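You operate a simulated robot arm through the tools that you are given. There is no shell and no other tool.

You are at the controls of a simulated robot arm. One attempt, no reset.

TASK
Set heat and air as the run card says and start the run.
Fine: switch on, black valve open; leave the red and blue knobs and the grey slide alone; the run starts last.
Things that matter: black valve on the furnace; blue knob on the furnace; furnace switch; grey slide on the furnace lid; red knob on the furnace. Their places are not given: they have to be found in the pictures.

Only the result counts: the job must be done as asked and must still hold three seconds after the hand-in. Knocking over, shifting, dropping, spilling or breaking anything else fails it.

THE ROBOT
A 6-joint arm with a two-finger gripper, fixed in place. Base frame: the origin is at the foot of the arm, x ahead of it, y to its left, z up. Lengths are in m, angles in degrees, forces in N, time in s.
Its first joint turns from -166.0 to 166.0 degrees. Payload 2.45 kg.
The tool frame sits at the grasp point between the pads (the TCP): z along the fingers, y along the line on which they close. The tips reach 0.02 m beyond it. The gripper opens to 0.14 m. The gripper's body begins 0.168 m behind the TCP.
Orientation is told as [roll, pitch, yaw] about the base's x, y, z axes, in that order, counted from this pose: with the fingers straight down and closing along the base's y, the tool's x points along the base's -x, its y along +y and its z along -z.

THE INTERFACE
- The arm moves only by the tool play_rows. Its argument "steps" is one flat list of numbers, 7 for each row, row after row: the shift along the tool's x, y, z in m, then the turn, a rotation vector about the tool's x, y, z in rad, then the gripper command, from -1 (fully open) to 1 (shut), values between in proportion. In form: [x, y, z, wx, wy, wz, claw, x, y, z, wx, wy, wz, claw, ...]. A call has 1 to 20 rows; each row shifts and turns the commanded pose from where the row before left it, along the tool's axes as they then stand. Rows are played at 5 a second. More than 0.05 m and 8.6 degrees between two rows, or a gripper value outside its range, and nothing of the call is played. A pose out of reach is approached as far as the arm can. The call stops where the force on the tool passes 40 N (or 10 N more than at its start, if that is more) or the arm is blocked; 0.2 s more then pass. Each finger travels about 0.045 m/s and halts on what it meets, pressing with about 25 N; the grip force reading is that of the motor and also rises with nothing between the fingers. The clock runs only during rows and for 0.2 s after the last one: add rows that do not move to give the fingers time. It gives the time, the measured TCP pose, the force on the tool (base axes), the opening and the grip force at its end, in the units of the frame above (readings bear some noise), with the torque about the TCP (base axes, N m) and any sound that the robot's microphone picked up, and new pictures: "views" is both (left out), scene, wrist or none.
- Cameras (640 x 400 px; columns grow to the right, rows downward): "scene" is fixed at [0.4013, -0.4981, 1.5704]; the picture's right is [0.86, -0.52, 0.00], its down [-0.20, -0.34, -0.92] and it looks along [0.47, 0.79, -0.40] (base axes); focal length 319 px, centre (320, 200). "wrist" rides on the gripper at [0.078, 0.011, -0.209] in the tool frame; the picture's right is [-0.14, 0.99, 0.00], its down [-0.92, -0.13, -0.37] and it looks along [-0.36, -0.05, 0.93] (tool axes); focal length 280 px, centre (320, 200).
- measure_at(camera, pixels): for up to 12 pixels [column, row] of the newest picture of that camera ("zoom" is the newest enlarged one), the place [x, y, z] in the base frame of the surface seen there, good to about 0.002 m. No time passes.
- inspect(camera, box): a new picture of the part [left, top, right, bottom] of that camera's present view, enlarged. No time passes.
- close_job(): hands the job in; it is judged then, once.

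Unless the task says otherwise, let go and move clear before handing in.

The tools are called after "Call:" by a JSON object that holds its "method" and its "body". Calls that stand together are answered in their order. play_rows: Moves the arm, as the interface text tells. Its arguments: {"type":"object","properties":{"steps":{"type":"array"},"views":{"type":"string","enum":["both","scene","wrist","none"]}},"required":["steps"]} The other tools are called the same way: measure_at (camera, pixels) gives the place of the surface under pixels of a picture; inspect (camera, box) takes an enlarged picture of a part of a camera's view; close_job () hands the job in.

At the start:

```text
t: 0.0
tool_pos: [0.6781, 0.4589, 1.177]
orientation: [0.1, -0.1, 0.0]
contact_force: [0.0, 0.2, -0.4]
moment: [-0.01, -0.05, -0.02]
grip_width: 0.1402
gripper_force: 0.0
```

scene: 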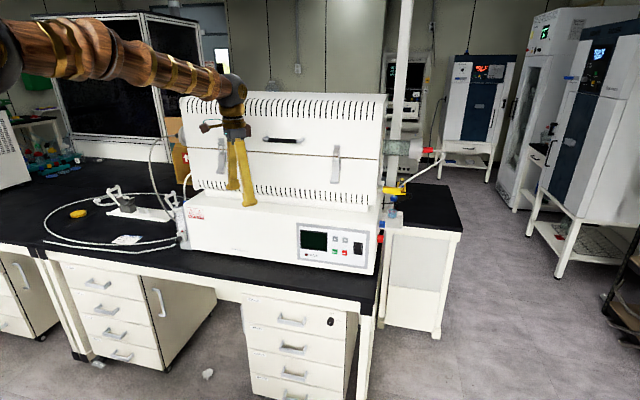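
wrist: 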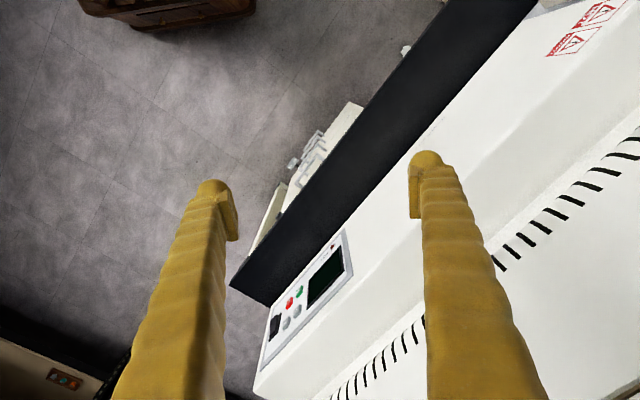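

The scene shows the furnace with its panel around pixel (330,243) and coloured parts near (395,190) at the right end. I'll enlarge those areas first.

Call:
{"method": "inspect", "body": {"camera": "scene", "box": [290, 215, 390, 278]}}

Call:
{"method": "inspect", "body": {"camera": "scene", "box": [360, 130, 460, 250]}}

Call:
{"method": "inspect", "body": {"camera": "scene", "box": [40, 90, 390, 280]}}

Call:
{"method": "inspect", "body": {"camera": "wrist", "box": [240, 220, 360, 380]}}

```text
6.35 times, centred on (340, 246) of scene
```

zoom: 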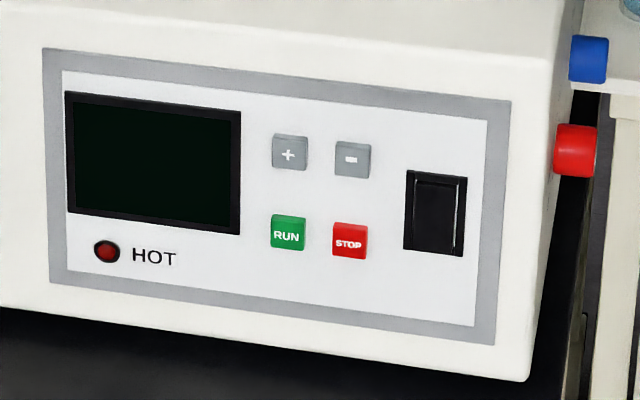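

```text
3.33 times, centred on (410, 190) of scene
```

zoom: 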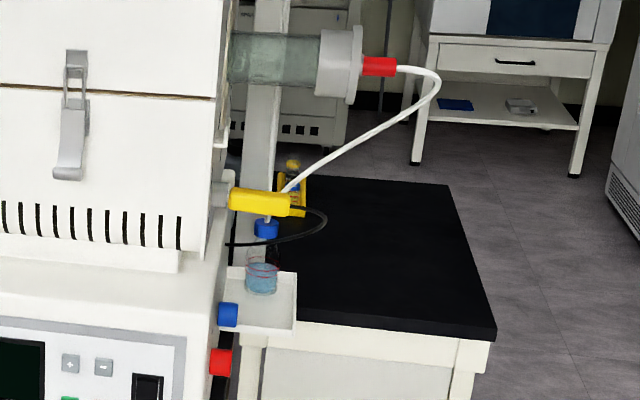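

```text
1.83 times, centred on (215, 185) of scene
```

zoom: 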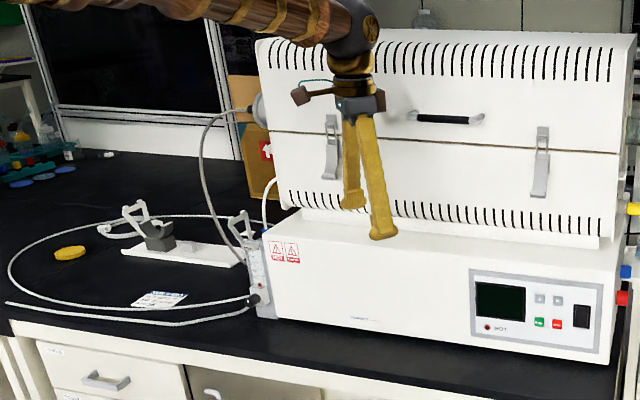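

```text
2.50 times, centred on (300, 300) of wrist
```

zoom: 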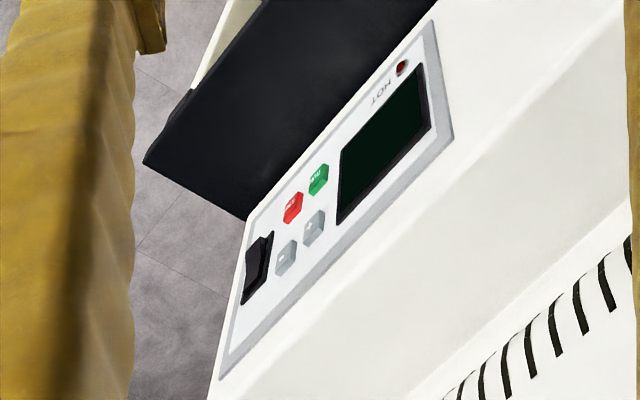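

The panel has a rocker switch, +, -, RUN and STOP. A flow meter with a black knob shows at the left near (180,243), and a paper card lies near (127,240). I'll enlarge both.

Call:
{"method": "inspect", "body": {"camera": "scene", "box": [107, 228, 147, 253]}}

Call:
{"method": "inspect", "body": {"camera": "scene", "box": [150, 190, 230, 255]}}

Call:
{"method": "inspect", "body": {"camera": "scene", "box": [165, 80, 395, 215]}}

```text
16.00 times, centred on (127, 240) of scene
```

zoom: 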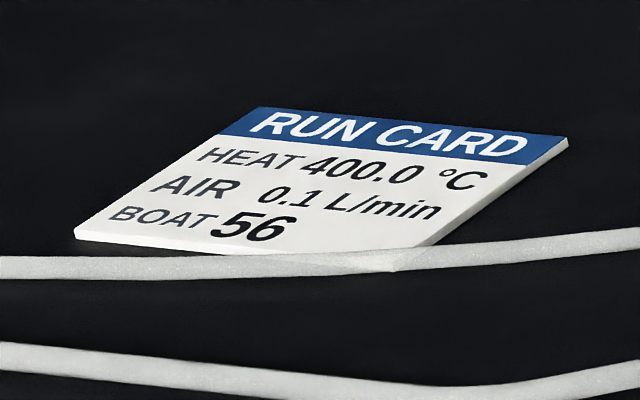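

```text
6.15 times, centred on (190, 222) of scene
```

zoom: 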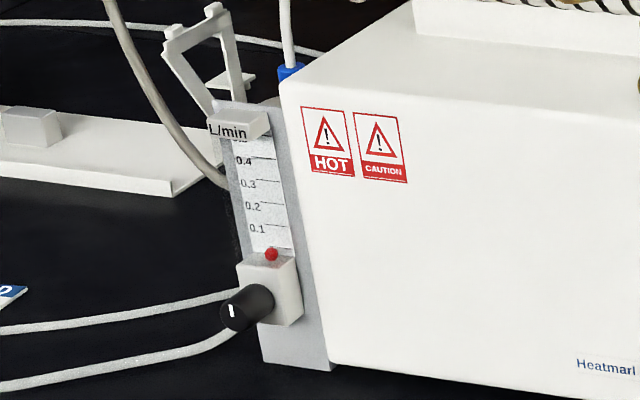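

```text
2.78 times, centred on (280, 148) of scene
```

zoom: 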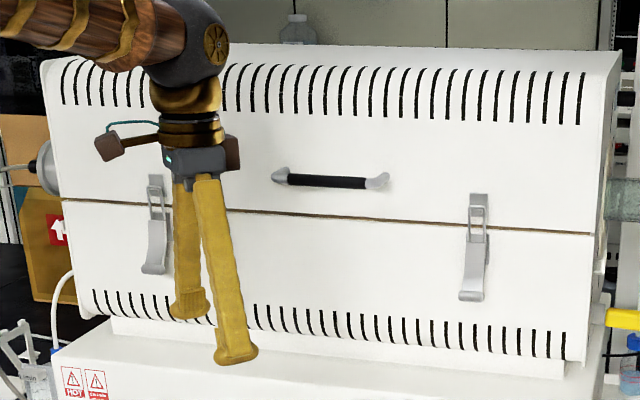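

The run card reads HEAT 400.0 °C, AIR 0.1 L/min. The red float sits below 0.1, at the bottom. I'll measure the panel parts, the furnace face and the valve.

Call:
{"method": "measure_at", "body": {"camera": "scene", "pixels": [[358.4, 248.2], [335.3, 238.7], [345.2, 239.8], [335.0, 251.3], [344.7, 252.5], [314, 240], [353.6, 262], [300, 225], [366, 240], [358, 244], [358, 252]]}}

Call:
{"method": "measure_at", "body": {"camera": "scene", "pixels": [[179.0, 241.2], [181, 239.5], [185, 238], [184, 232], [180, 211], [185, 222], [192, 248], [183, 249], [205, 245], [127, 240], [240, 250], [330, 150]]}}

Call:
{"method": "inspect", "body": {"camera": "scene", "box": [170, 225, 202, 245]}}

```text
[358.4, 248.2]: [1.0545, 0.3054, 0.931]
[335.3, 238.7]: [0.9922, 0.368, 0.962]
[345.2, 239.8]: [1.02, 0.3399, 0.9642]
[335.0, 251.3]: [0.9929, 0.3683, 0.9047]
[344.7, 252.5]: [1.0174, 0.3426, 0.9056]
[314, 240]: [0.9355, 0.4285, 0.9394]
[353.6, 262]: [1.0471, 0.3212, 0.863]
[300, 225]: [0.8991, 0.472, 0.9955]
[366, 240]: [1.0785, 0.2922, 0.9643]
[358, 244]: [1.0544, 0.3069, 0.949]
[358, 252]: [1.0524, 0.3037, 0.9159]
```

```text
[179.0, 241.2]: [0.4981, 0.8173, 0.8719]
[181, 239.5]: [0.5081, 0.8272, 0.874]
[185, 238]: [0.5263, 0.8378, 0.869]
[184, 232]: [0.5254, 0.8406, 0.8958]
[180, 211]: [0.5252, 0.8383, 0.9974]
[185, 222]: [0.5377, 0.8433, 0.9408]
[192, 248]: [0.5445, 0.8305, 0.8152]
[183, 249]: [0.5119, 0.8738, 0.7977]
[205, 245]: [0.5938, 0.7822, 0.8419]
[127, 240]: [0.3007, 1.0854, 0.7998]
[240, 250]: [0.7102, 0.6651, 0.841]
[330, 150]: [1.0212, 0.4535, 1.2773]
```

```text
16.00 times, centred on (186, 235) of scene
```

zoom: 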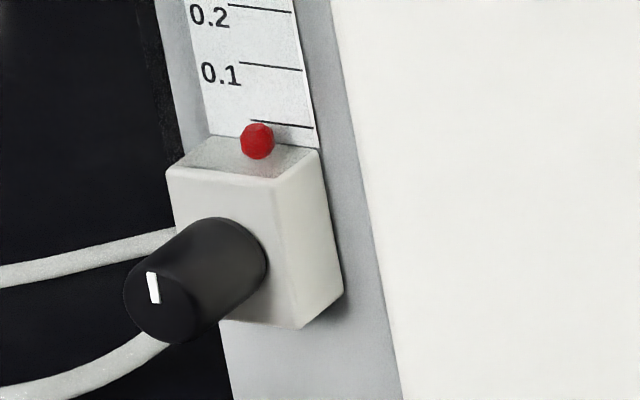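

The furnace face is vertical with its inward normal at (0.707,0.707,0). The buttons are at z≈0.962 (+, −) and 0.905 (RUN, STOP), and the rocker is at (1.054,0.305,0.931) with its bottom sticking out. I'll shut the fingers and turn the tool horizontal to face the panel.

Call:
{"method": "play_rows", "body": {"steps": [0, 0, 0, 0, 0, -0.1309, 1, 0, 0, 0, 0, 0, -0.1309, 1, 0, 0, 0, 0, 0, -0.1309, 1, 0, 0, 0, 0, 0, -0.1309, 1, 0, 0, 0, 0, 0, -0.1309, 1, 0, 0, 0, 0, 0, -0.1309, 1, 0, 0, 0, 0, -0.1309, 0, 1, 0, 0, 0, 0, -0.1309, 0, 1, 0, 0, 0, 0, -0.1309, 0, 1, 0, 0, 0, 0, -0.1309, 0, 1, 0, 0, 0, 0, -0.1309, 0, 1, 0, 0, 0, 0, -0.1309, 0, 1]}}

Call:
{"method": "measure_at", "body": {"camera": "scene", "pixels": [[130, 256], [200, 264], [280, 278], [340, 287], [60, 246]]}}

```text
t: 2.6
tool_pos: [0.6778, 0.4565, 1.1777]
orientation: [-0.1, -45.1, 45.1]
contact_force: [0.0, -0.1, 0.8]
moment: [-0.01, -0.04, 0.0]
grip_width: 0.0001
gripper_force: 24.8
```

scene: 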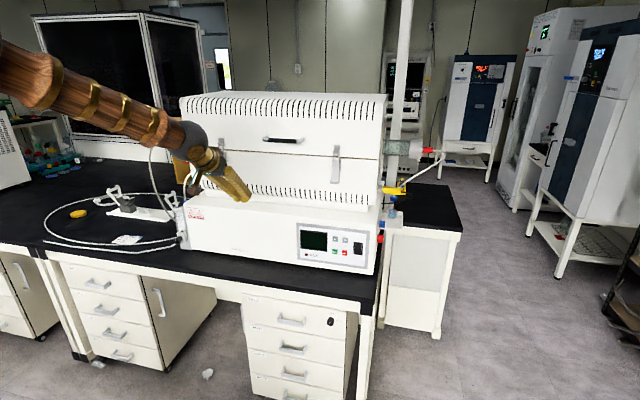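
wrist: 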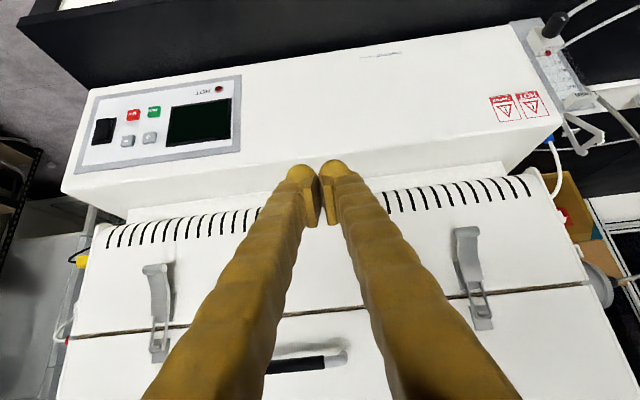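

```text
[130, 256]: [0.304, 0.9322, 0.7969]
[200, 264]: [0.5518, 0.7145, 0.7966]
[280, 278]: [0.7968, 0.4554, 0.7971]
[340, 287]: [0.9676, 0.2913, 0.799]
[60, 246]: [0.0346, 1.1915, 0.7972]
```

Halfway through the turn, the wrist picture shows the panel (160,115) and flow meter (560,70) clearly. The table front edge is at about x+y≈1.23, so the gripper body stays off the table. I'll finish the pitch and move in front of the rocker's lower half.

Call:
{"method": "play_rows", "body": {"steps": [0, 0, 0, 0, -0.1309, 0, 1, 0, 0, 0, 0, -0.1309, 0, 1, 0, 0, 0, 0, -0.1309, 0, 1, 0, 0, 0, 0, -0.1309, 0, 1, 0, 0, 0, 0, -0.1309, 0, 1, 0, 0, 0, 0, -0.1309, 0, 1, 0.027, -0.0373, 0.006, 0, 0, 0, 1, 0.027, -0.0373, 0.006, 0, 0, 0, 1, 0.027, -0.0373, 0.006, 0, 0, 0, 1, 0.027, -0.0373, 0.006, 0, 0, 0, 1, 0.027, -0.0373, 0.006, 0, 0, 0, 1, 0.027, -0.0373, 0.006, 0, 0, 0, 1, 0.027, -0.0373, 0.006, 0, 0, 0, 1, 0.027, -0.0373, 0.006, 0, 0, 0, 1, 0.027, -0.0373, 0.006, 0, 0, 0, 1, 0.027, -0.0373, 0.006, 0, 0, 0, 1]}}

```text
t: 6.0
tool_pos: [0.9698, 0.2338, 0.9011]
orientation: [7.9, -86.8, 37.9]
contact_force: [0.1, 0.7, 0.6]
moment: [0.01, 0.03, 0.01]
grip_width: 0.0
gripper_force: 25.3
out of reach, approached as far as the arm can: row 2
```

scene: 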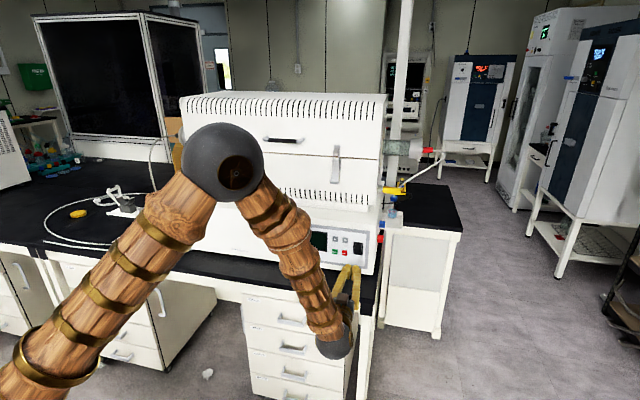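
wrist: 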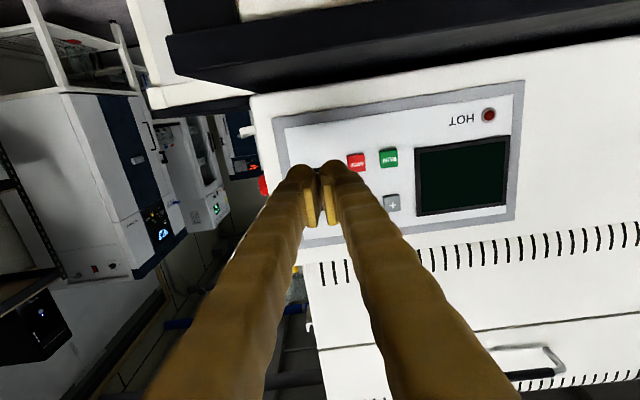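

The tool is now at u≈0.520, z 0.901, about 3° nose-down. The rocker is visible in scene at (358,248), so I'll look closer before pressing.

Call:
{"method": "inspect", "body": {"camera": "scene", "box": [326, 225, 390, 265]}}

Call:
{"method": "inspect", "body": {"camera": "wrist", "box": [230, 70, 550, 270]}}

```text
10.00 times, centred on (358, 245) of scene
```

zoom: 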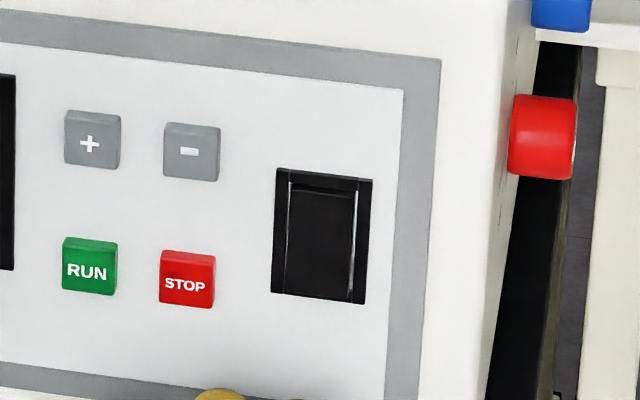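

```text
2.00 times, centred on (390, 170) of wrist
```

zoom: 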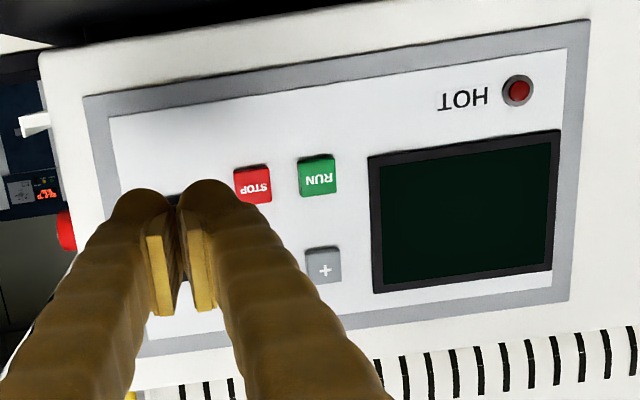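

The rocker's lower half protrudes (zoom 290–355, 240–300). I'll correct the tilt, line up at u 0.5295, z 0.908, move near and press gently.

Call:
{"method": "play_rows", "body": {"steps": [-0.007, -0.009, 0, 0, -0.055, 0, 1, 0, 0, 0.025, 0, 0, 0, 1, 0, 0, 0.025, 0, 0, 0, 1, 0, 0, 0.02, 0, 0, 0, 1, 0, 0, 0, 0, 0, 0, 1]}}

```text
t: 7.2
tool_pos: [1.0278, 0.2781, 0.907]
orientation: [78.9, -89.5, -33.3]
contact_force: [-0.4, -0.1, 0.4]
moment: [-0.02, 0.0, 0.0]
grip_width: 0.0
gripper_force: 24.3
```

scene: 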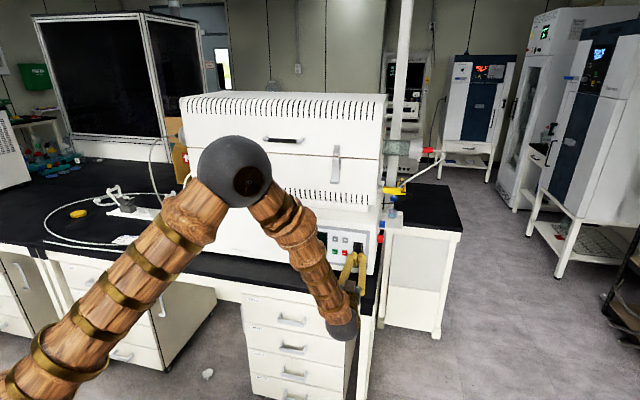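
wrist: 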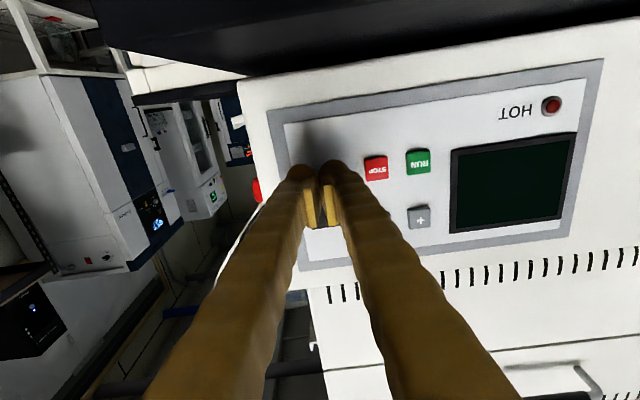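

Aligned at u 0.530, z 0.907, with the tip about 15 mm off the rocker. Pressing slowly now.

Call:
{"method": "play_rows", "body": {"steps": [0, 0, 0.005, 0, 0, 0, 1, 0, 0, 0.004, 0, 0, 0, 1, 0, 0, 0.003, 0, 0, 0, 1, 0, 0, 0.003, 0, 0, 0, 1, 0, 0, 0.003, 0, 0, 0, 1, 0, 0, 0.003, 0, 0, 0, 1, 0, 0, 0.002, 0, 0, 0, 1]}}

```text
t: 8.5
tool_pos: [1.0377, 0.2897, 0.9071]
orientation: [80.5, -89.5, -34.7]
contact_force: [-11.2, -6.7, 3.0]
moment: [0.16, -0.12, -0.04]
grip_width: 0.0057
gripper_force: 29.8
stopped in row 6: the force on the tool passed its limit at 52 N (the readings are from after the stop); the commanded pose is now the measured one
```

scene: 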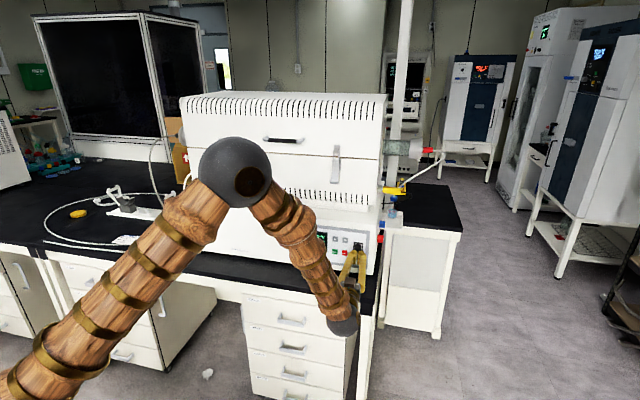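
wrist: 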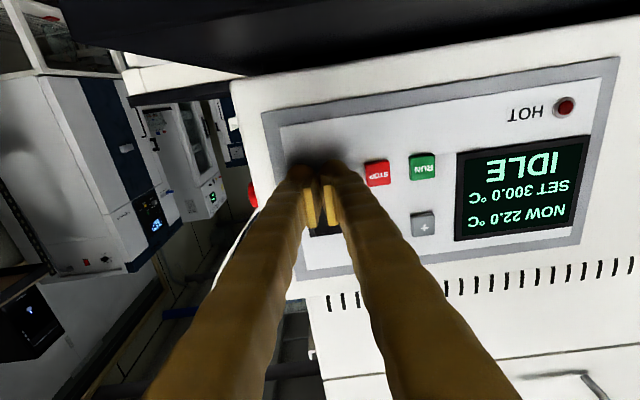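

The display now reads IDLE, SET 300.0 °C, NOW 22.0 °C, so the switch is on. I'll back off and move in front of the "+" button at u 0.4414, z 0.962.

Call:
{"method": "play_rows", "body": {"steps": [0, 0, -0.015, 0, 0, 0, 1, 0, 0, -0.015, 0, 0, 0, 1, -0.0183, 0.0292, 0, 0, 0, 0, 1, -0.0183, 0.0292, 0, 0, 0, 0, 1, -0.0183, 0.0292, 0, 0, 0, 0, 1, 0, 0, 0.01, 0, 0, 0, 1, 0, 0, 0.01, 0, 0, 0, 1, 0, 0, 0, 0, 0, 0, 1]}}

Call:
{"method": "inspect", "body": {"camera": "scene", "box": [290, 215, 390, 278]}}

```text
t: 10.3
tool_pos: [0.9712, 0.3434, 0.9616]
orientation: [75.9, -89.5, -30.1]
contact_force: [0.4, -0.2, 0.0]
moment: [0.0, 0.02, -0.02]
grip_width: 0.0
gripper_force: 29.7
```

scene: 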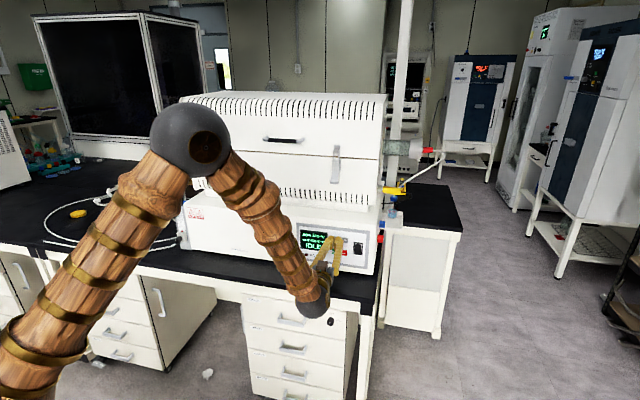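
wrist: 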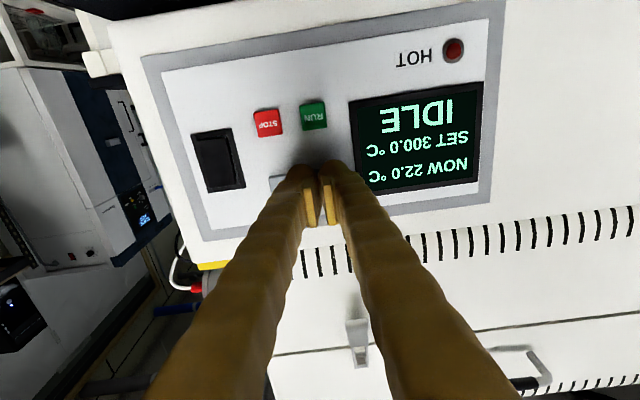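

```text
6.35 times, centred on (340, 246) of scene
```

zoom: 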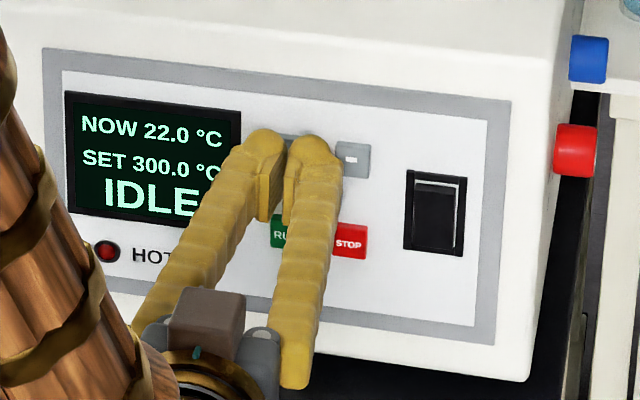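

Rocker has flipped and the tips sit just in front of "+". Press forward slowly.

Call:
{"method": "play_rows", "body": {"steps": [0, 0.0025, 0.006, 0, 0, 0, 1, 0, 0, 0.004, 0, 0, 0, 1, 0, 0, 0.003, 0, 0, 0, 1, 0, 0, 0.002, 0, 0, 0, 1]}}

```text
t: 11.3
tool_pos: [0.9772, 0.3562, 0.9614]
orientation: [77.3, -89.5, -31.7]
contact_force: [-1.3, -3.3, 0.5]
moment: [0.0, -0.01, -0.03]
grip_width: 0.0059
gripper_force: 29.2
heard: click
```

scene: 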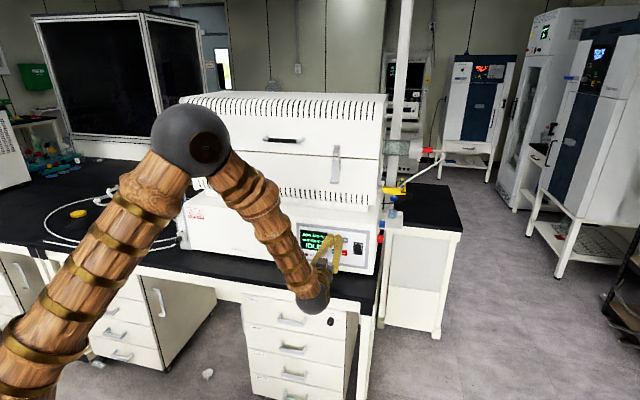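
wrist: 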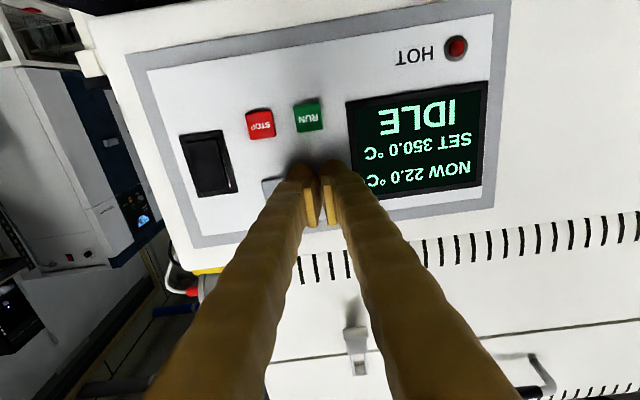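

The microphone heard a click and SET now reads 350.0, so each press adds 50. I'll release with a 10 mm retreat and press once more.

Call:
{"method": "play_rows", "body": {"steps": [0, 0, -0.006, 0, 0, 0, 1, 0, 0, -0.006, 0, 0, 0, 1, 0, 0, 0, 0, 0, 0, 1, 0, 0, 0.004, 0, 0, 0, 1, 0, 0, 0.003, 0, 0, 0, 1, 0, 0, 0.003, 0, 0, 0, 1, 0, 0, 0.002, 0, 0, 0, 1]}}

```text
t: 12.9
tool_pos: [0.9766, 0.3568, 0.962]
orientation: [76.7, -89.5, -30.9]
contact_force: [-0.8, -2.6, -1.1]
moment: [0.02, 0.01, -0.08]
grip_width: 0.006
gripper_force: 29.4
heard: click
```

scene: 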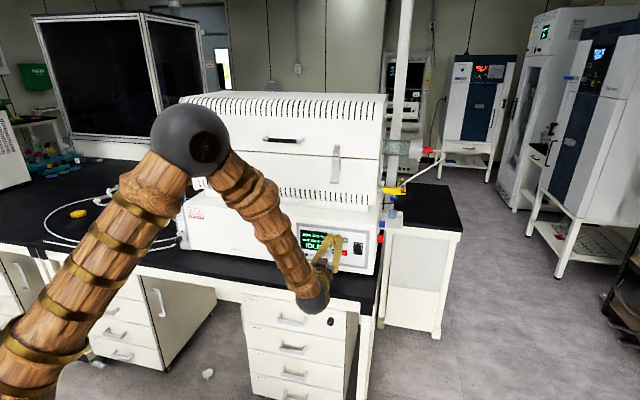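
wrist: 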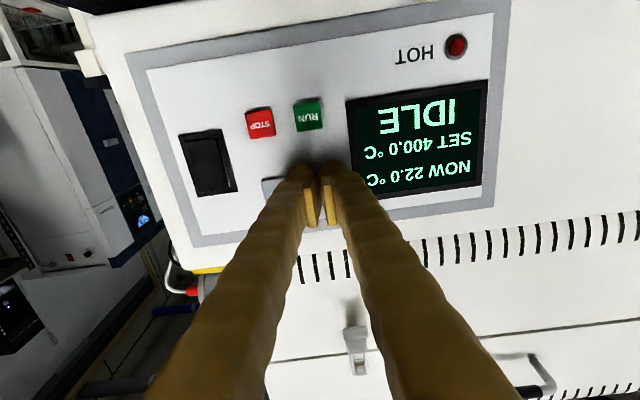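

SET now reads 400.0 °C. Next I'll back off and travel left along the furnace front toward the black valve, staying about 5 cm clear of the face.

Call:
{"method": "play_rows", "body": {"steps": [0, 0, -0.018, 0, 0, 0, 1, 0, 0, -0.018, 0, 0, 0, 1, 0, 0.045, 0, 0, 0, 0, 1, 0, 0.045, 0, 0, 0, 0, 1, 0, 0.045, 0, 0, 0, 0, 1, 0, 0.045, 0, 0, 0, 0, 1, 0, 0.045, 0, 0, 0, 0, 1, 0, 0.045, 0, 0, 0, 0, 1, 0, 0.045, 0, 0, 0, 0, 1, 0, 0.045, 0, 0, 0, 0, 1]}}

```text
t: 15.1
tool_pos: [0.7434, 0.5618, 1.004]
orientation: [76.0, -87.2, -28.1]
contact_force: [0.4, -0.1, -0.1]
moment: [-0.01, 0.01, 0.0]
grip_width: 0.0
gripper_force: 29.5
out of reach, approached as far as the arm can: row 7, 8, 9, 10
```

scene: 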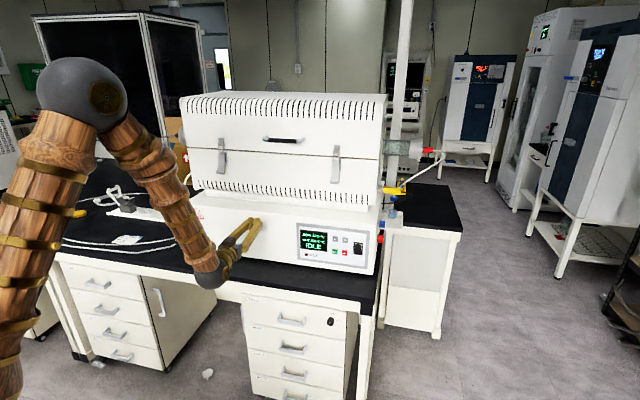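
wrist: 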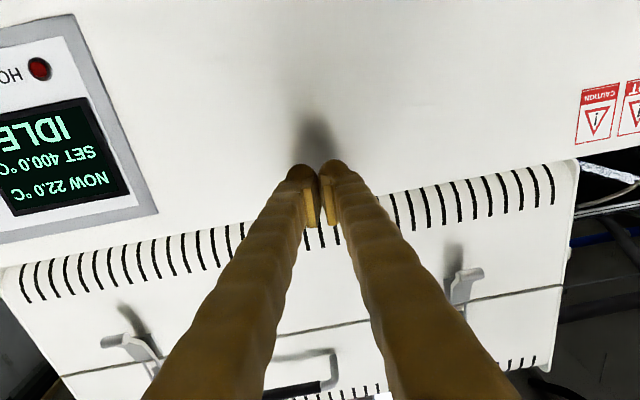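

SET 400.0 is still shown. The arm folded too far at u≈0.13, so the horizontal tool is out of reach there. I'll pitch the tool back to 45°, lift a little, and continue left toward the valve.

Call:
{"method": "play_rows", "body": {"steps": [0, 0, -0.01, 0, 0.1309, 0, 1, 0, 0, -0.01, 0, 0.1309, 0, 1, 0, 0, -0.01, 0, 0.1309, 0, 1, 0, 0, -0.01, 0, 0.1309, 0, 1, 0, 0, 0, 0, 0.1309, 0, 1, 0, 0, 0, 0, 0.1309, 0, 1, -0.02, 0, -0.025, 0, 0, 0, 1, -0.02, 0, -0.025, 0, 0, 0, 1, 0, 0.043, 0, 0, 0, 0, 1, 0, 0.043, 0, 0, 0, 0, 1, 0, 0.043, 0, 0, 0, 0, 1, 0, 0.043, 0, 0, 0, 0, 1, 0, 0.043, 0, 0, 0, 0, 1, 0, 0.043, 0, 0, 0, 0, 1, 0, 0.043, 0, 0, 0, 0, 1, 0, 0, 0, 0, 0, 0, 1]}}

```text
t: 18.7
tool_pos: [0.5184, 0.7211, 1.0165]
orientation: [2.3, -39.5, 44.5]
contact_force: [-1.4, 0.2, 1.1]
moment: [-0.07, -0.06, -0.06]
grip_width: 0.0001
gripper_force: 29.5
stopped in row 16: the arm was blocked; the commanded pose is now the measured one
```

scene: 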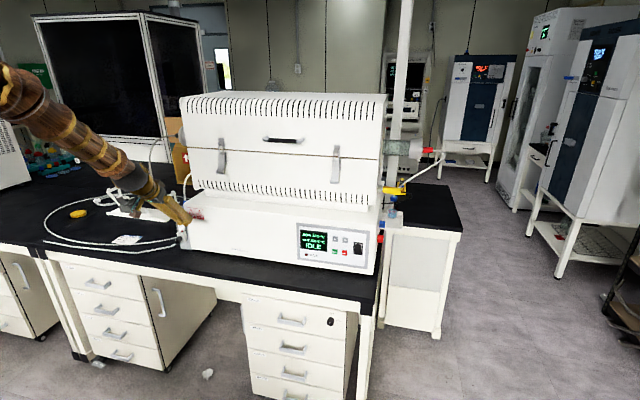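
wrist: 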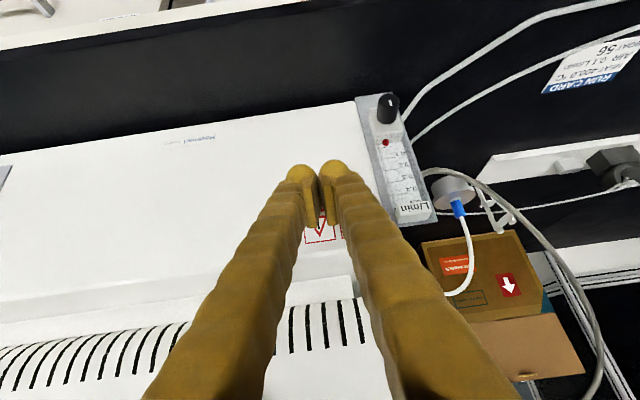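

The arm stopped as "blocked" at u≈-0.143, z 1.017 with almost no force at the tool. The wrist view shows the valve (387,108), the float (385,142) and the card (595,65). I'll zoom in on them before going on.

Call:
{"method": "inspect", "body": {"camera": "wrist", "box": [530, 30, 640, 100]}}

Call:
{"method": "inspect", "body": {"camera": "wrist", "box": [340, 80, 460, 240]}}

Call:
{"method": "inspect", "body": {"camera": "scene", "box": [0, 50, 250, 270]}}

Call:
{"method": "measure_at", "body": {"camera": "wrist", "pixels": [[388, 108], [386, 117], [384, 101], [394, 104], [390, 97], [385, 142], [380, 125], [373, 105], [400, 175], [412, 210]]}}

```text
5.71 times, centred on (585, 65) of wrist
```

zoom: 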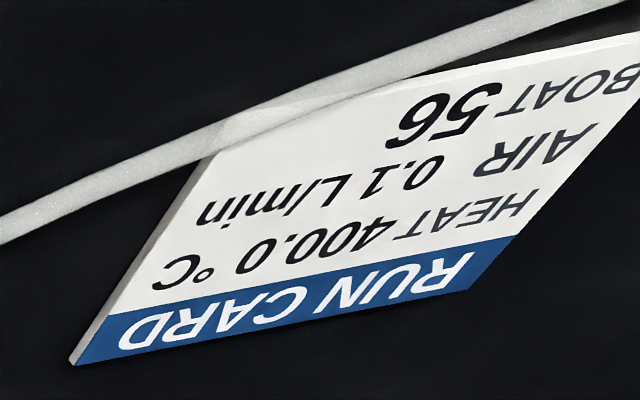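

```text
2.50 times, centred on (400, 160) of wrist
```

zoom: 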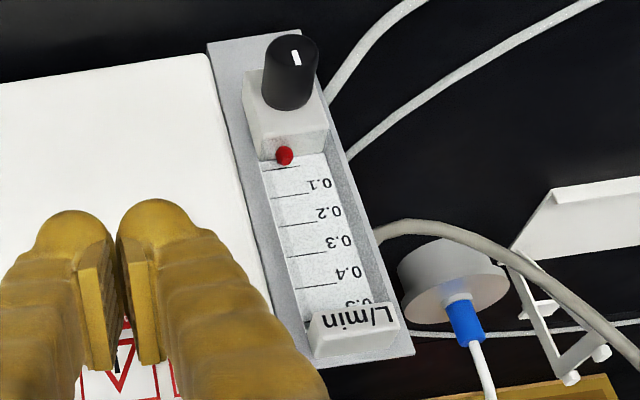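

```text
1.82 times, centred on (125, 160) of scene
```

zoom: 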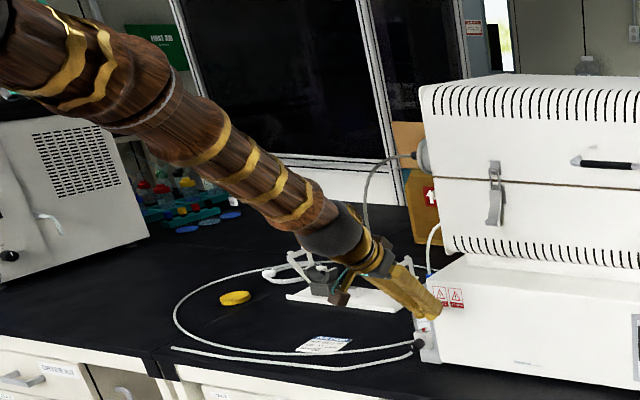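

```text
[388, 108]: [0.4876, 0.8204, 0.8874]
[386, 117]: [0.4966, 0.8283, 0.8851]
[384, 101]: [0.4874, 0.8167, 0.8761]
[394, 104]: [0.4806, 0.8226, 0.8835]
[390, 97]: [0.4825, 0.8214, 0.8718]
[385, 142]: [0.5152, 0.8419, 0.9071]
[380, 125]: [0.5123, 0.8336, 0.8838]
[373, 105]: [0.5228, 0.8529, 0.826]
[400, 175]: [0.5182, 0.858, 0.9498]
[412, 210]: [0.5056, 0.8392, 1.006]
```

The card confirms 400.0 °C and 0.1 L/min, and the float is at the bottom. I'll measure the knob cap edges precisely.

Call:
{"method": "measure_at", "body": {"camera": "wrist", "pixels": [[389.5, 101], [380, 101], [399, 101], [389.5, 95], [378.5, 104], [398, 106], [388, 106.5], [378, 112], [396, 117], [386, 121], [376, 117]]}}

Call:
{"method": "inspect", "body": {"camera": "wrist", "box": [364, 84, 412, 132]}}

```text
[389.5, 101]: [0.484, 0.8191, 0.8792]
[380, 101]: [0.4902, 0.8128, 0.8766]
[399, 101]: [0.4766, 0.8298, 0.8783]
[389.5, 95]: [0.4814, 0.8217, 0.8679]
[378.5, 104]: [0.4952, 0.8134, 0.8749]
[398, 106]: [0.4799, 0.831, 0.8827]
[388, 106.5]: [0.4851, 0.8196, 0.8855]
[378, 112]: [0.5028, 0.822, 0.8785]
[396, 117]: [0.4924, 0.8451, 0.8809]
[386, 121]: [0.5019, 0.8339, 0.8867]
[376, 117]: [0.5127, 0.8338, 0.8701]
```

```text
8.33 times, centred on (388, 108) of wrist
```

zoom: 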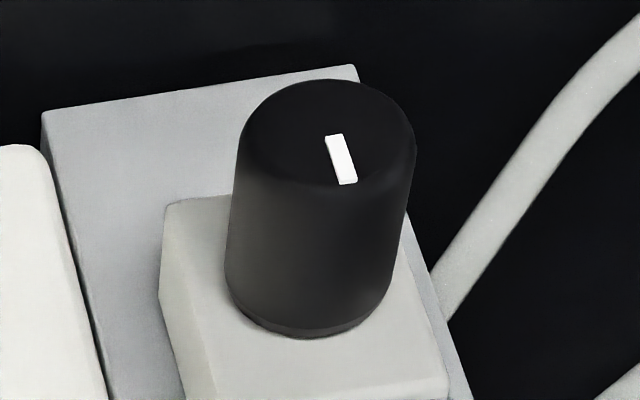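

The knob centre is about u −0.238, z 0.8745, with its cap at s≈0.9215 and block front at s≈0.951; radius is ≈12 mm. Next I'll check the tubes left of the knob for finger clearance.

Call:
{"method": "measure_at", "body": {"camera": "wrist", "pixels": [[402.5, 117.5], [406, 113], [412, 104.5], [425, 93], [414, 137], [425, 130], [440, 118], [352, 102], [360, 130], [380, 190]]}}

Call:
{"method": "play_rows", "body": {"steps": [0.012, 0.02, -0.015, 0, 0, 0, 0.6, 0.01, 0.02, -0.01, 0, 0, 0, 0.2, 0, 0.02, 0, 0, 0, 0, 0.1, 0, 0.02, 0, 0, 0, 0, 0.1, 0, 0.015, 0, 0, 0, 0, 0.1]}}

```text
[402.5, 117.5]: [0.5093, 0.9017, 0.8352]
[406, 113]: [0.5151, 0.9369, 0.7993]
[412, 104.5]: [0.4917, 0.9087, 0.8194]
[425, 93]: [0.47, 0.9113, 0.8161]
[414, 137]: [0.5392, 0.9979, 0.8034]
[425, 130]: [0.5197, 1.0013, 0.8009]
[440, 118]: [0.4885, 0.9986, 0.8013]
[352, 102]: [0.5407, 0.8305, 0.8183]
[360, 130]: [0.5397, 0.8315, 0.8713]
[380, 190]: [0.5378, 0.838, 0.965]
```

```text
t: 20.1
tool_pos: [0.4412, 0.7586, 0.9567]
orientation: [0.1, -35.2, 45.0]
contact_force: [-2.0, 1.2, 0.2]
moment: [-0.07, -0.32, -0.18]
grip_width: 0.0633
gripper_force: 0.0
stopped in row 5: the arm was blocked; the commanded pose is now the measured one
```

scene: 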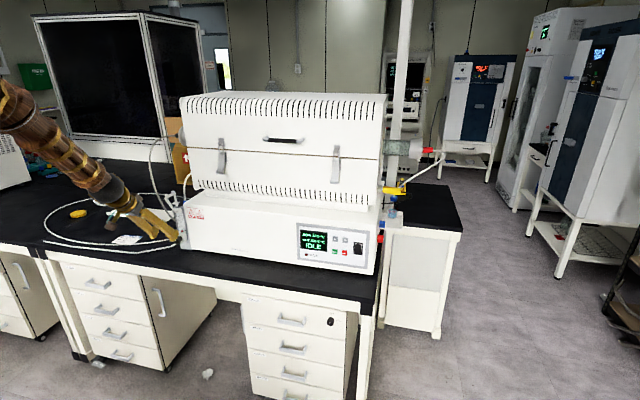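
wrist: 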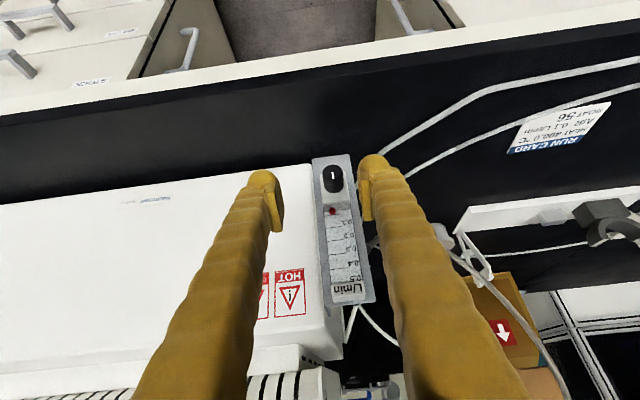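

The gripper is open 63 mm with the knob between the fingers (333,180). The "blocked" stops look like the wrist being straight (tool in line with the forearm at about 55° down), not a collision. I'll pitch flatter slowly in place to leave that pose.

Call:
{"method": "play_rows", "body": {"steps": [0, 0, 0, 0, -0.05, 0, 0.1, 0, 0, 0, 0, -0.05, 0, 0.1, 0, 0, 0, 0, -0.05, 0, 0.1, 0, 0, 0, 0, -0.05, 0, 0.1, 0, 0, 0, 0, -0.05, 0, 0.1, 0, 0, 0, 0, -0.05, 0, 0.1, 0, 0, 0, 0, -0.05, 0, 0.1, 0, 0, 0, 0, -0.05, 0, 0.1, 0, 0, 0, 0, 0, 0, 0.1]}}

```text
t: 22.1
tool_pos: [0.4386, 0.7589, 0.9602]
orientation: [0.3, -58.4, 44.8]
contact_force: [-0.1, 0.1, 0.0]
moment: [0.01, 0.01, -0.05]
grip_width: 0.0629
gripper_force: 0.0
```

scene: 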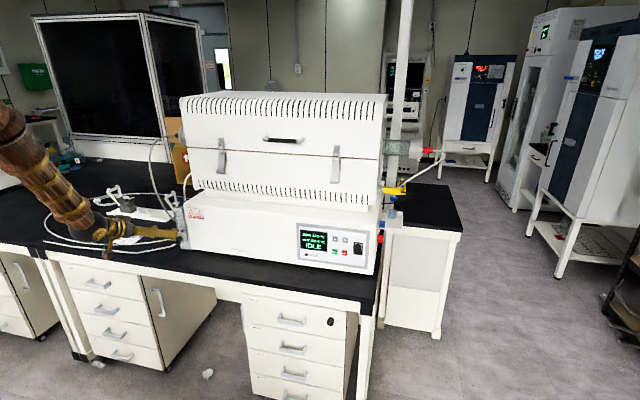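
wrist: 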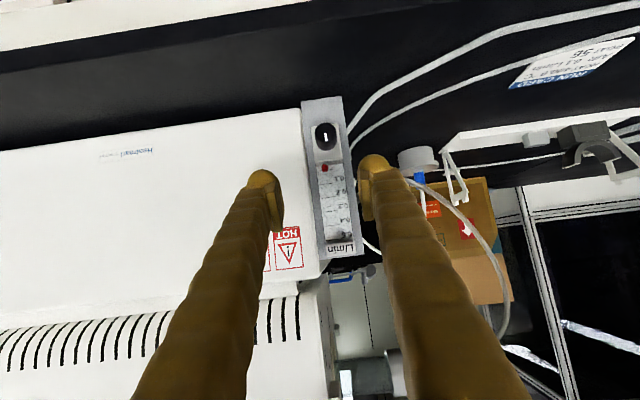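

Pitched to about 32° below horizontal with no further blocking, and the knob at (326,135) is centred between the fingers. I'll descend in front of the knob.

Call:
{"method": "play_rows", "body": {"steps": [0.01645, 0.0029, 0.0142, 0, 0, 0, 0.1, 0.01645, 0.0029, 0.0142, 0, 0, 0, 0.1, 0.01645, 0.0029, 0.0142, 0, 0, 0, 0.1, 0.01645, 0.0029, 0.0142, 0, 0, 0, 0.1, 0, 0, 0, 0, 0, 0, 0.1]}}

```text
t: 23.3
tool_pos: [0.4401, 0.7776, 0.8735]
orientation: [0.3, -58.3, 45.0]
contact_force: [-0.6, 0.8, 0.6]
moment: [0.01, 0.02, 0.0]
grip_width: 0.063
gripper_force: 0.1
```

scene: 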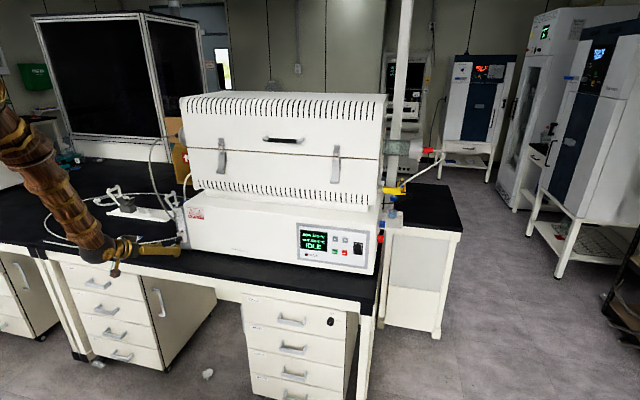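
wrist: 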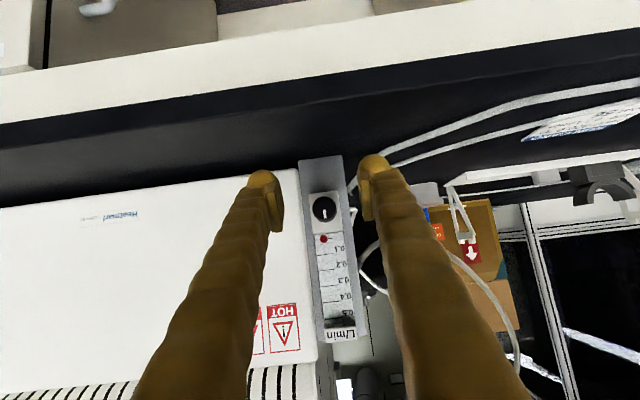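

At u −0.2386, z 0.8735, with the knob at (323,209) squarely between the fingers. I'll double-check its position from this closer view.

Call:
{"method": "measure_at", "body": {"camera": "wrist", "pixels": [[323, 209], [313, 210], [334, 208], [322, 198], [323, 219], [323, 226], [345, 160], [356, 185]]}}

Call:
{"method": "inspect", "body": {"camera": "wrist", "box": [280, 160, 380, 260]}}

Call:
{"method": "inspect", "body": {"camera": "scene", "box": [150, 200, 230, 260]}}

```text
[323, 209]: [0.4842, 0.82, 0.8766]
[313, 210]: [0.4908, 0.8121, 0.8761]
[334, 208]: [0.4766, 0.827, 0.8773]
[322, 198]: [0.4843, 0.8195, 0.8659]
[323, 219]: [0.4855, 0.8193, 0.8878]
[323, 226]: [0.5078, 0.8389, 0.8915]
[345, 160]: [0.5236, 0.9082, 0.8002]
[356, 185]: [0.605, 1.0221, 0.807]
```

```text
4.00 times, centred on (330, 210) of wrist
```

zoom: 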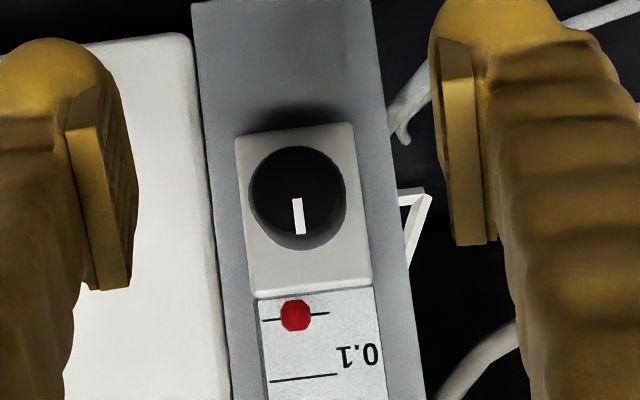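

```text
6.67 times, centred on (190, 230) of scene
```

zoom: 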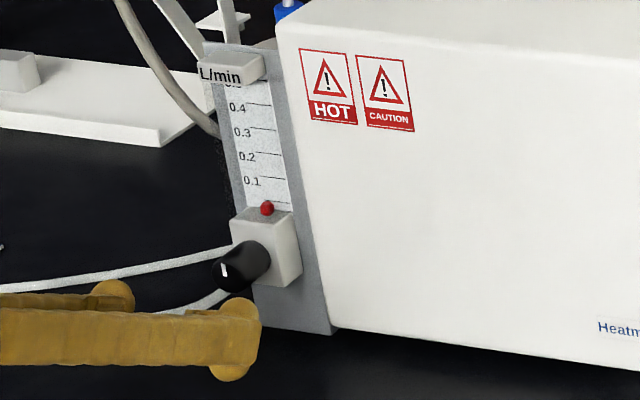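

Knob centre is confirmed at u −0.2375, z 0.876, with the cap at s 0.922 and block front at 0.952. Advancing around it and then closing on it.

Call:
{"method": "play_rows", "body": {"steps": [-0.00656, -0.0002, 0.0097, 0, 0, 0, 0.1, -0.00656, -0.0002, 0.0097, 0, 0, 0, 0.1, -0.00656, -0.0002, 0.0097, 0, 0, 0, 0.1, -0.00656, -0.0002, 0.0097, 0, 0, 0, 0.1, -0.00656, -0.0002, 0.0097, 0, 0, 0, 0.1, 0, 0, 0, 0, 0, 0, 0.1]}}

```text
t: 24.7
tool_pos: [0.4827, 0.8192, 0.8749]
orientation: [0.2, -58.2, 45.0]
contact_force: [-0.1, -0.1, -0.5]
moment: [-0.01, 0.0, 0.04]
grip_width: 0.063
gripper_force: 0.0
```

scene: 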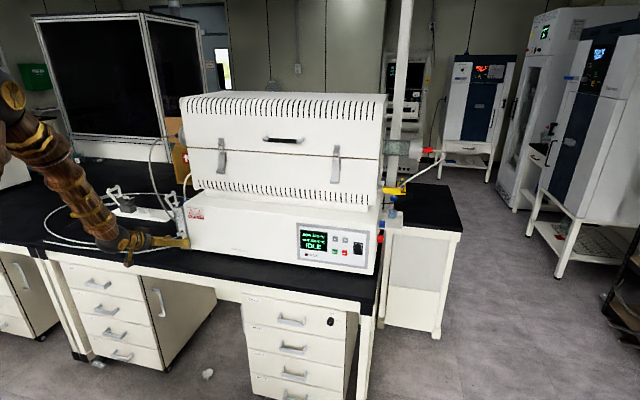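
wrist: 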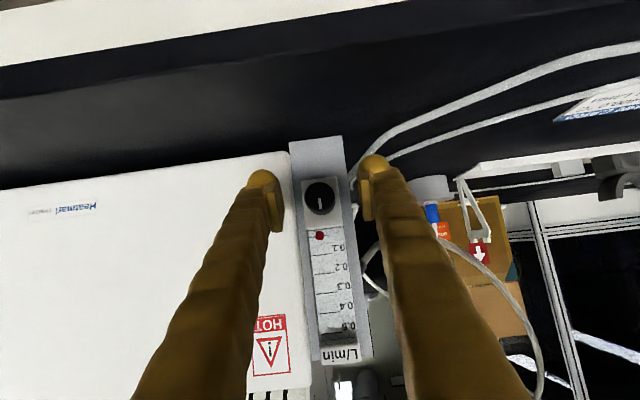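

Tool is at u −0.238, s 0.920, z 0.875 with no contact. Closing on the knob.

Call:
{"method": "play_rows", "body": {"steps": [0, 0, 0, 0, 0, 0, 0.4, 0, 0, 0, 0, 0, 0, 0.6, 0, 0, 0, 0, 0, 0, 0.75, 0, 0, 0, 0, 0, 0, 0.9, 0, 0, 0, 0, 0, 0, 0.9]}}

Call:
{"method": "inspect", "body": {"camera": "wrist", "box": [270, 140, 390, 260]}}

Call:
{"method": "inspect", "body": {"camera": "scene", "box": [150, 200, 230, 260]}}

```text
t: 25.9
tool_pos: [0.4822, 0.8187, 0.8753]
orientation: [0.4, -58.2, 44.9]
contact_force: [16.1, -11.7, -0.7]
moment: [0.06, -0.03, -0.28]
grip_width: 0.0237
gripper_force: 45.2
```

scene: 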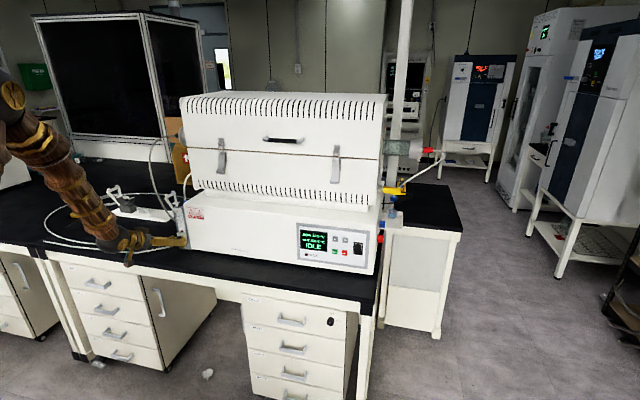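
wrist: 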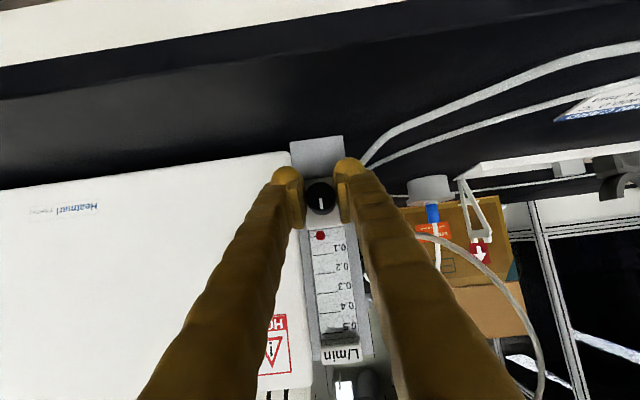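

```text
3.33 times, centred on (330, 200) of wrist
```

zoom: 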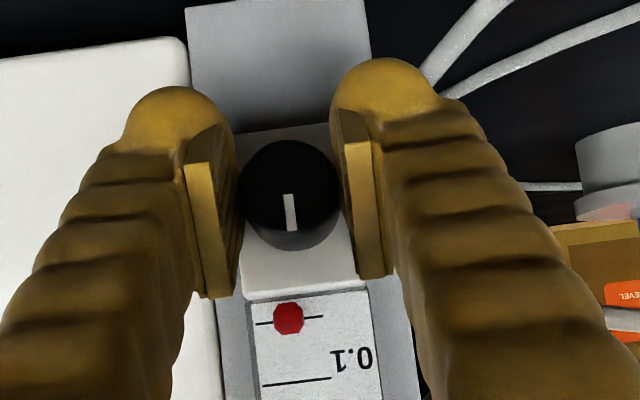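

```text
6.67 times, centred on (190, 230) of scene
```

zoom: 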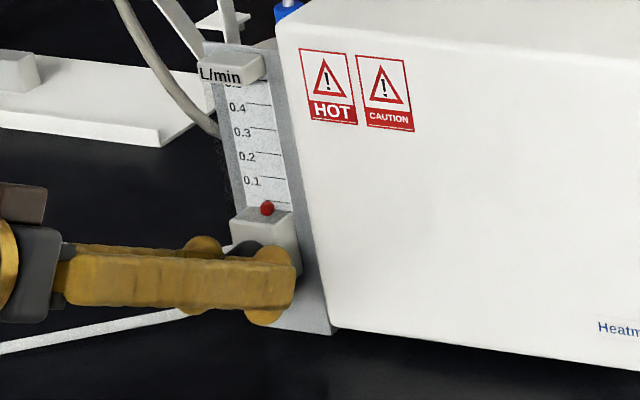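

Gripped at 23.7 mm with about 20 N sideways (+u), so the tool should shift roughly 1 mm right. I'll do that, turn about 11° counter-clockwise as a trial, and watch the float.

Call:
{"method": "play_rows", "body": {"steps": [0, -0.001, 0, 0, 0, 0, 0.9, 0, 0, 0, 0.0524, 0, -0.0852, 0.9, 0, 0, 0, 0.0524, 0, -0.0852, 0.9, 0, 0, 0, 0, 0, 0, 0.9]}}

Call:
{"method": "inspect", "body": {"camera": "wrist", "box": [270, 140, 390, 260]}}

Call:
{"method": "inspect", "body": {"camera": "scene", "box": [150, 200, 230, 260]}}

```text
t: 26.9
tool_pos: [0.4833, 0.8186, 0.8745]
orientation: [-20.8, -56.5, 62.9]
contact_force: [16.7, -4.4, -3.5]
moment: [0.02, 0.38, -0.28]
grip_width: 0.0234
gripper_force: 44.7
```

scene: 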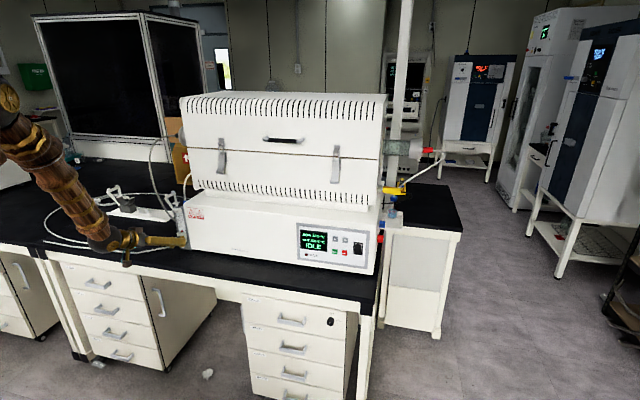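
wrist: 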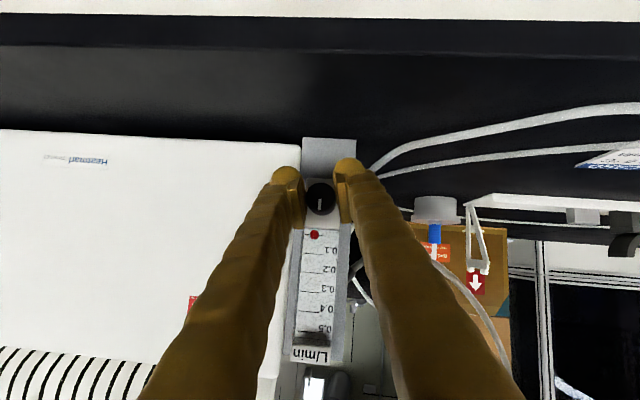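

```text
3.33 times, centred on (330, 200) of wrist
```

zoom: 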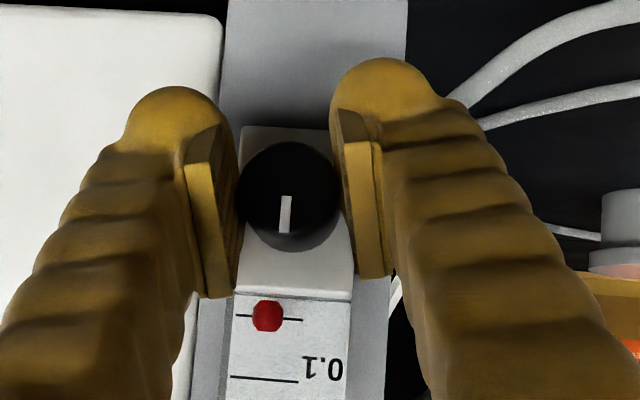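

```text
6.67 times, centred on (190, 230) of scene
```

zoom: 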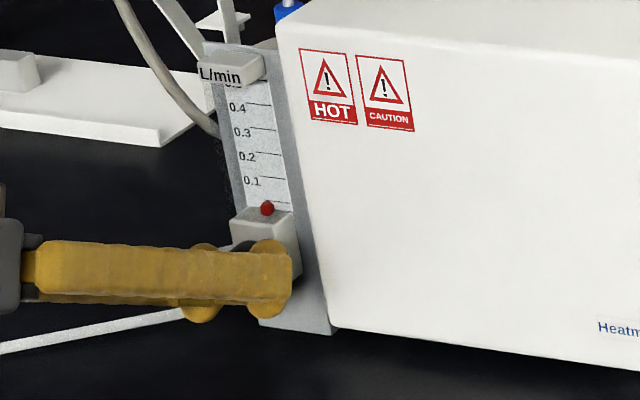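

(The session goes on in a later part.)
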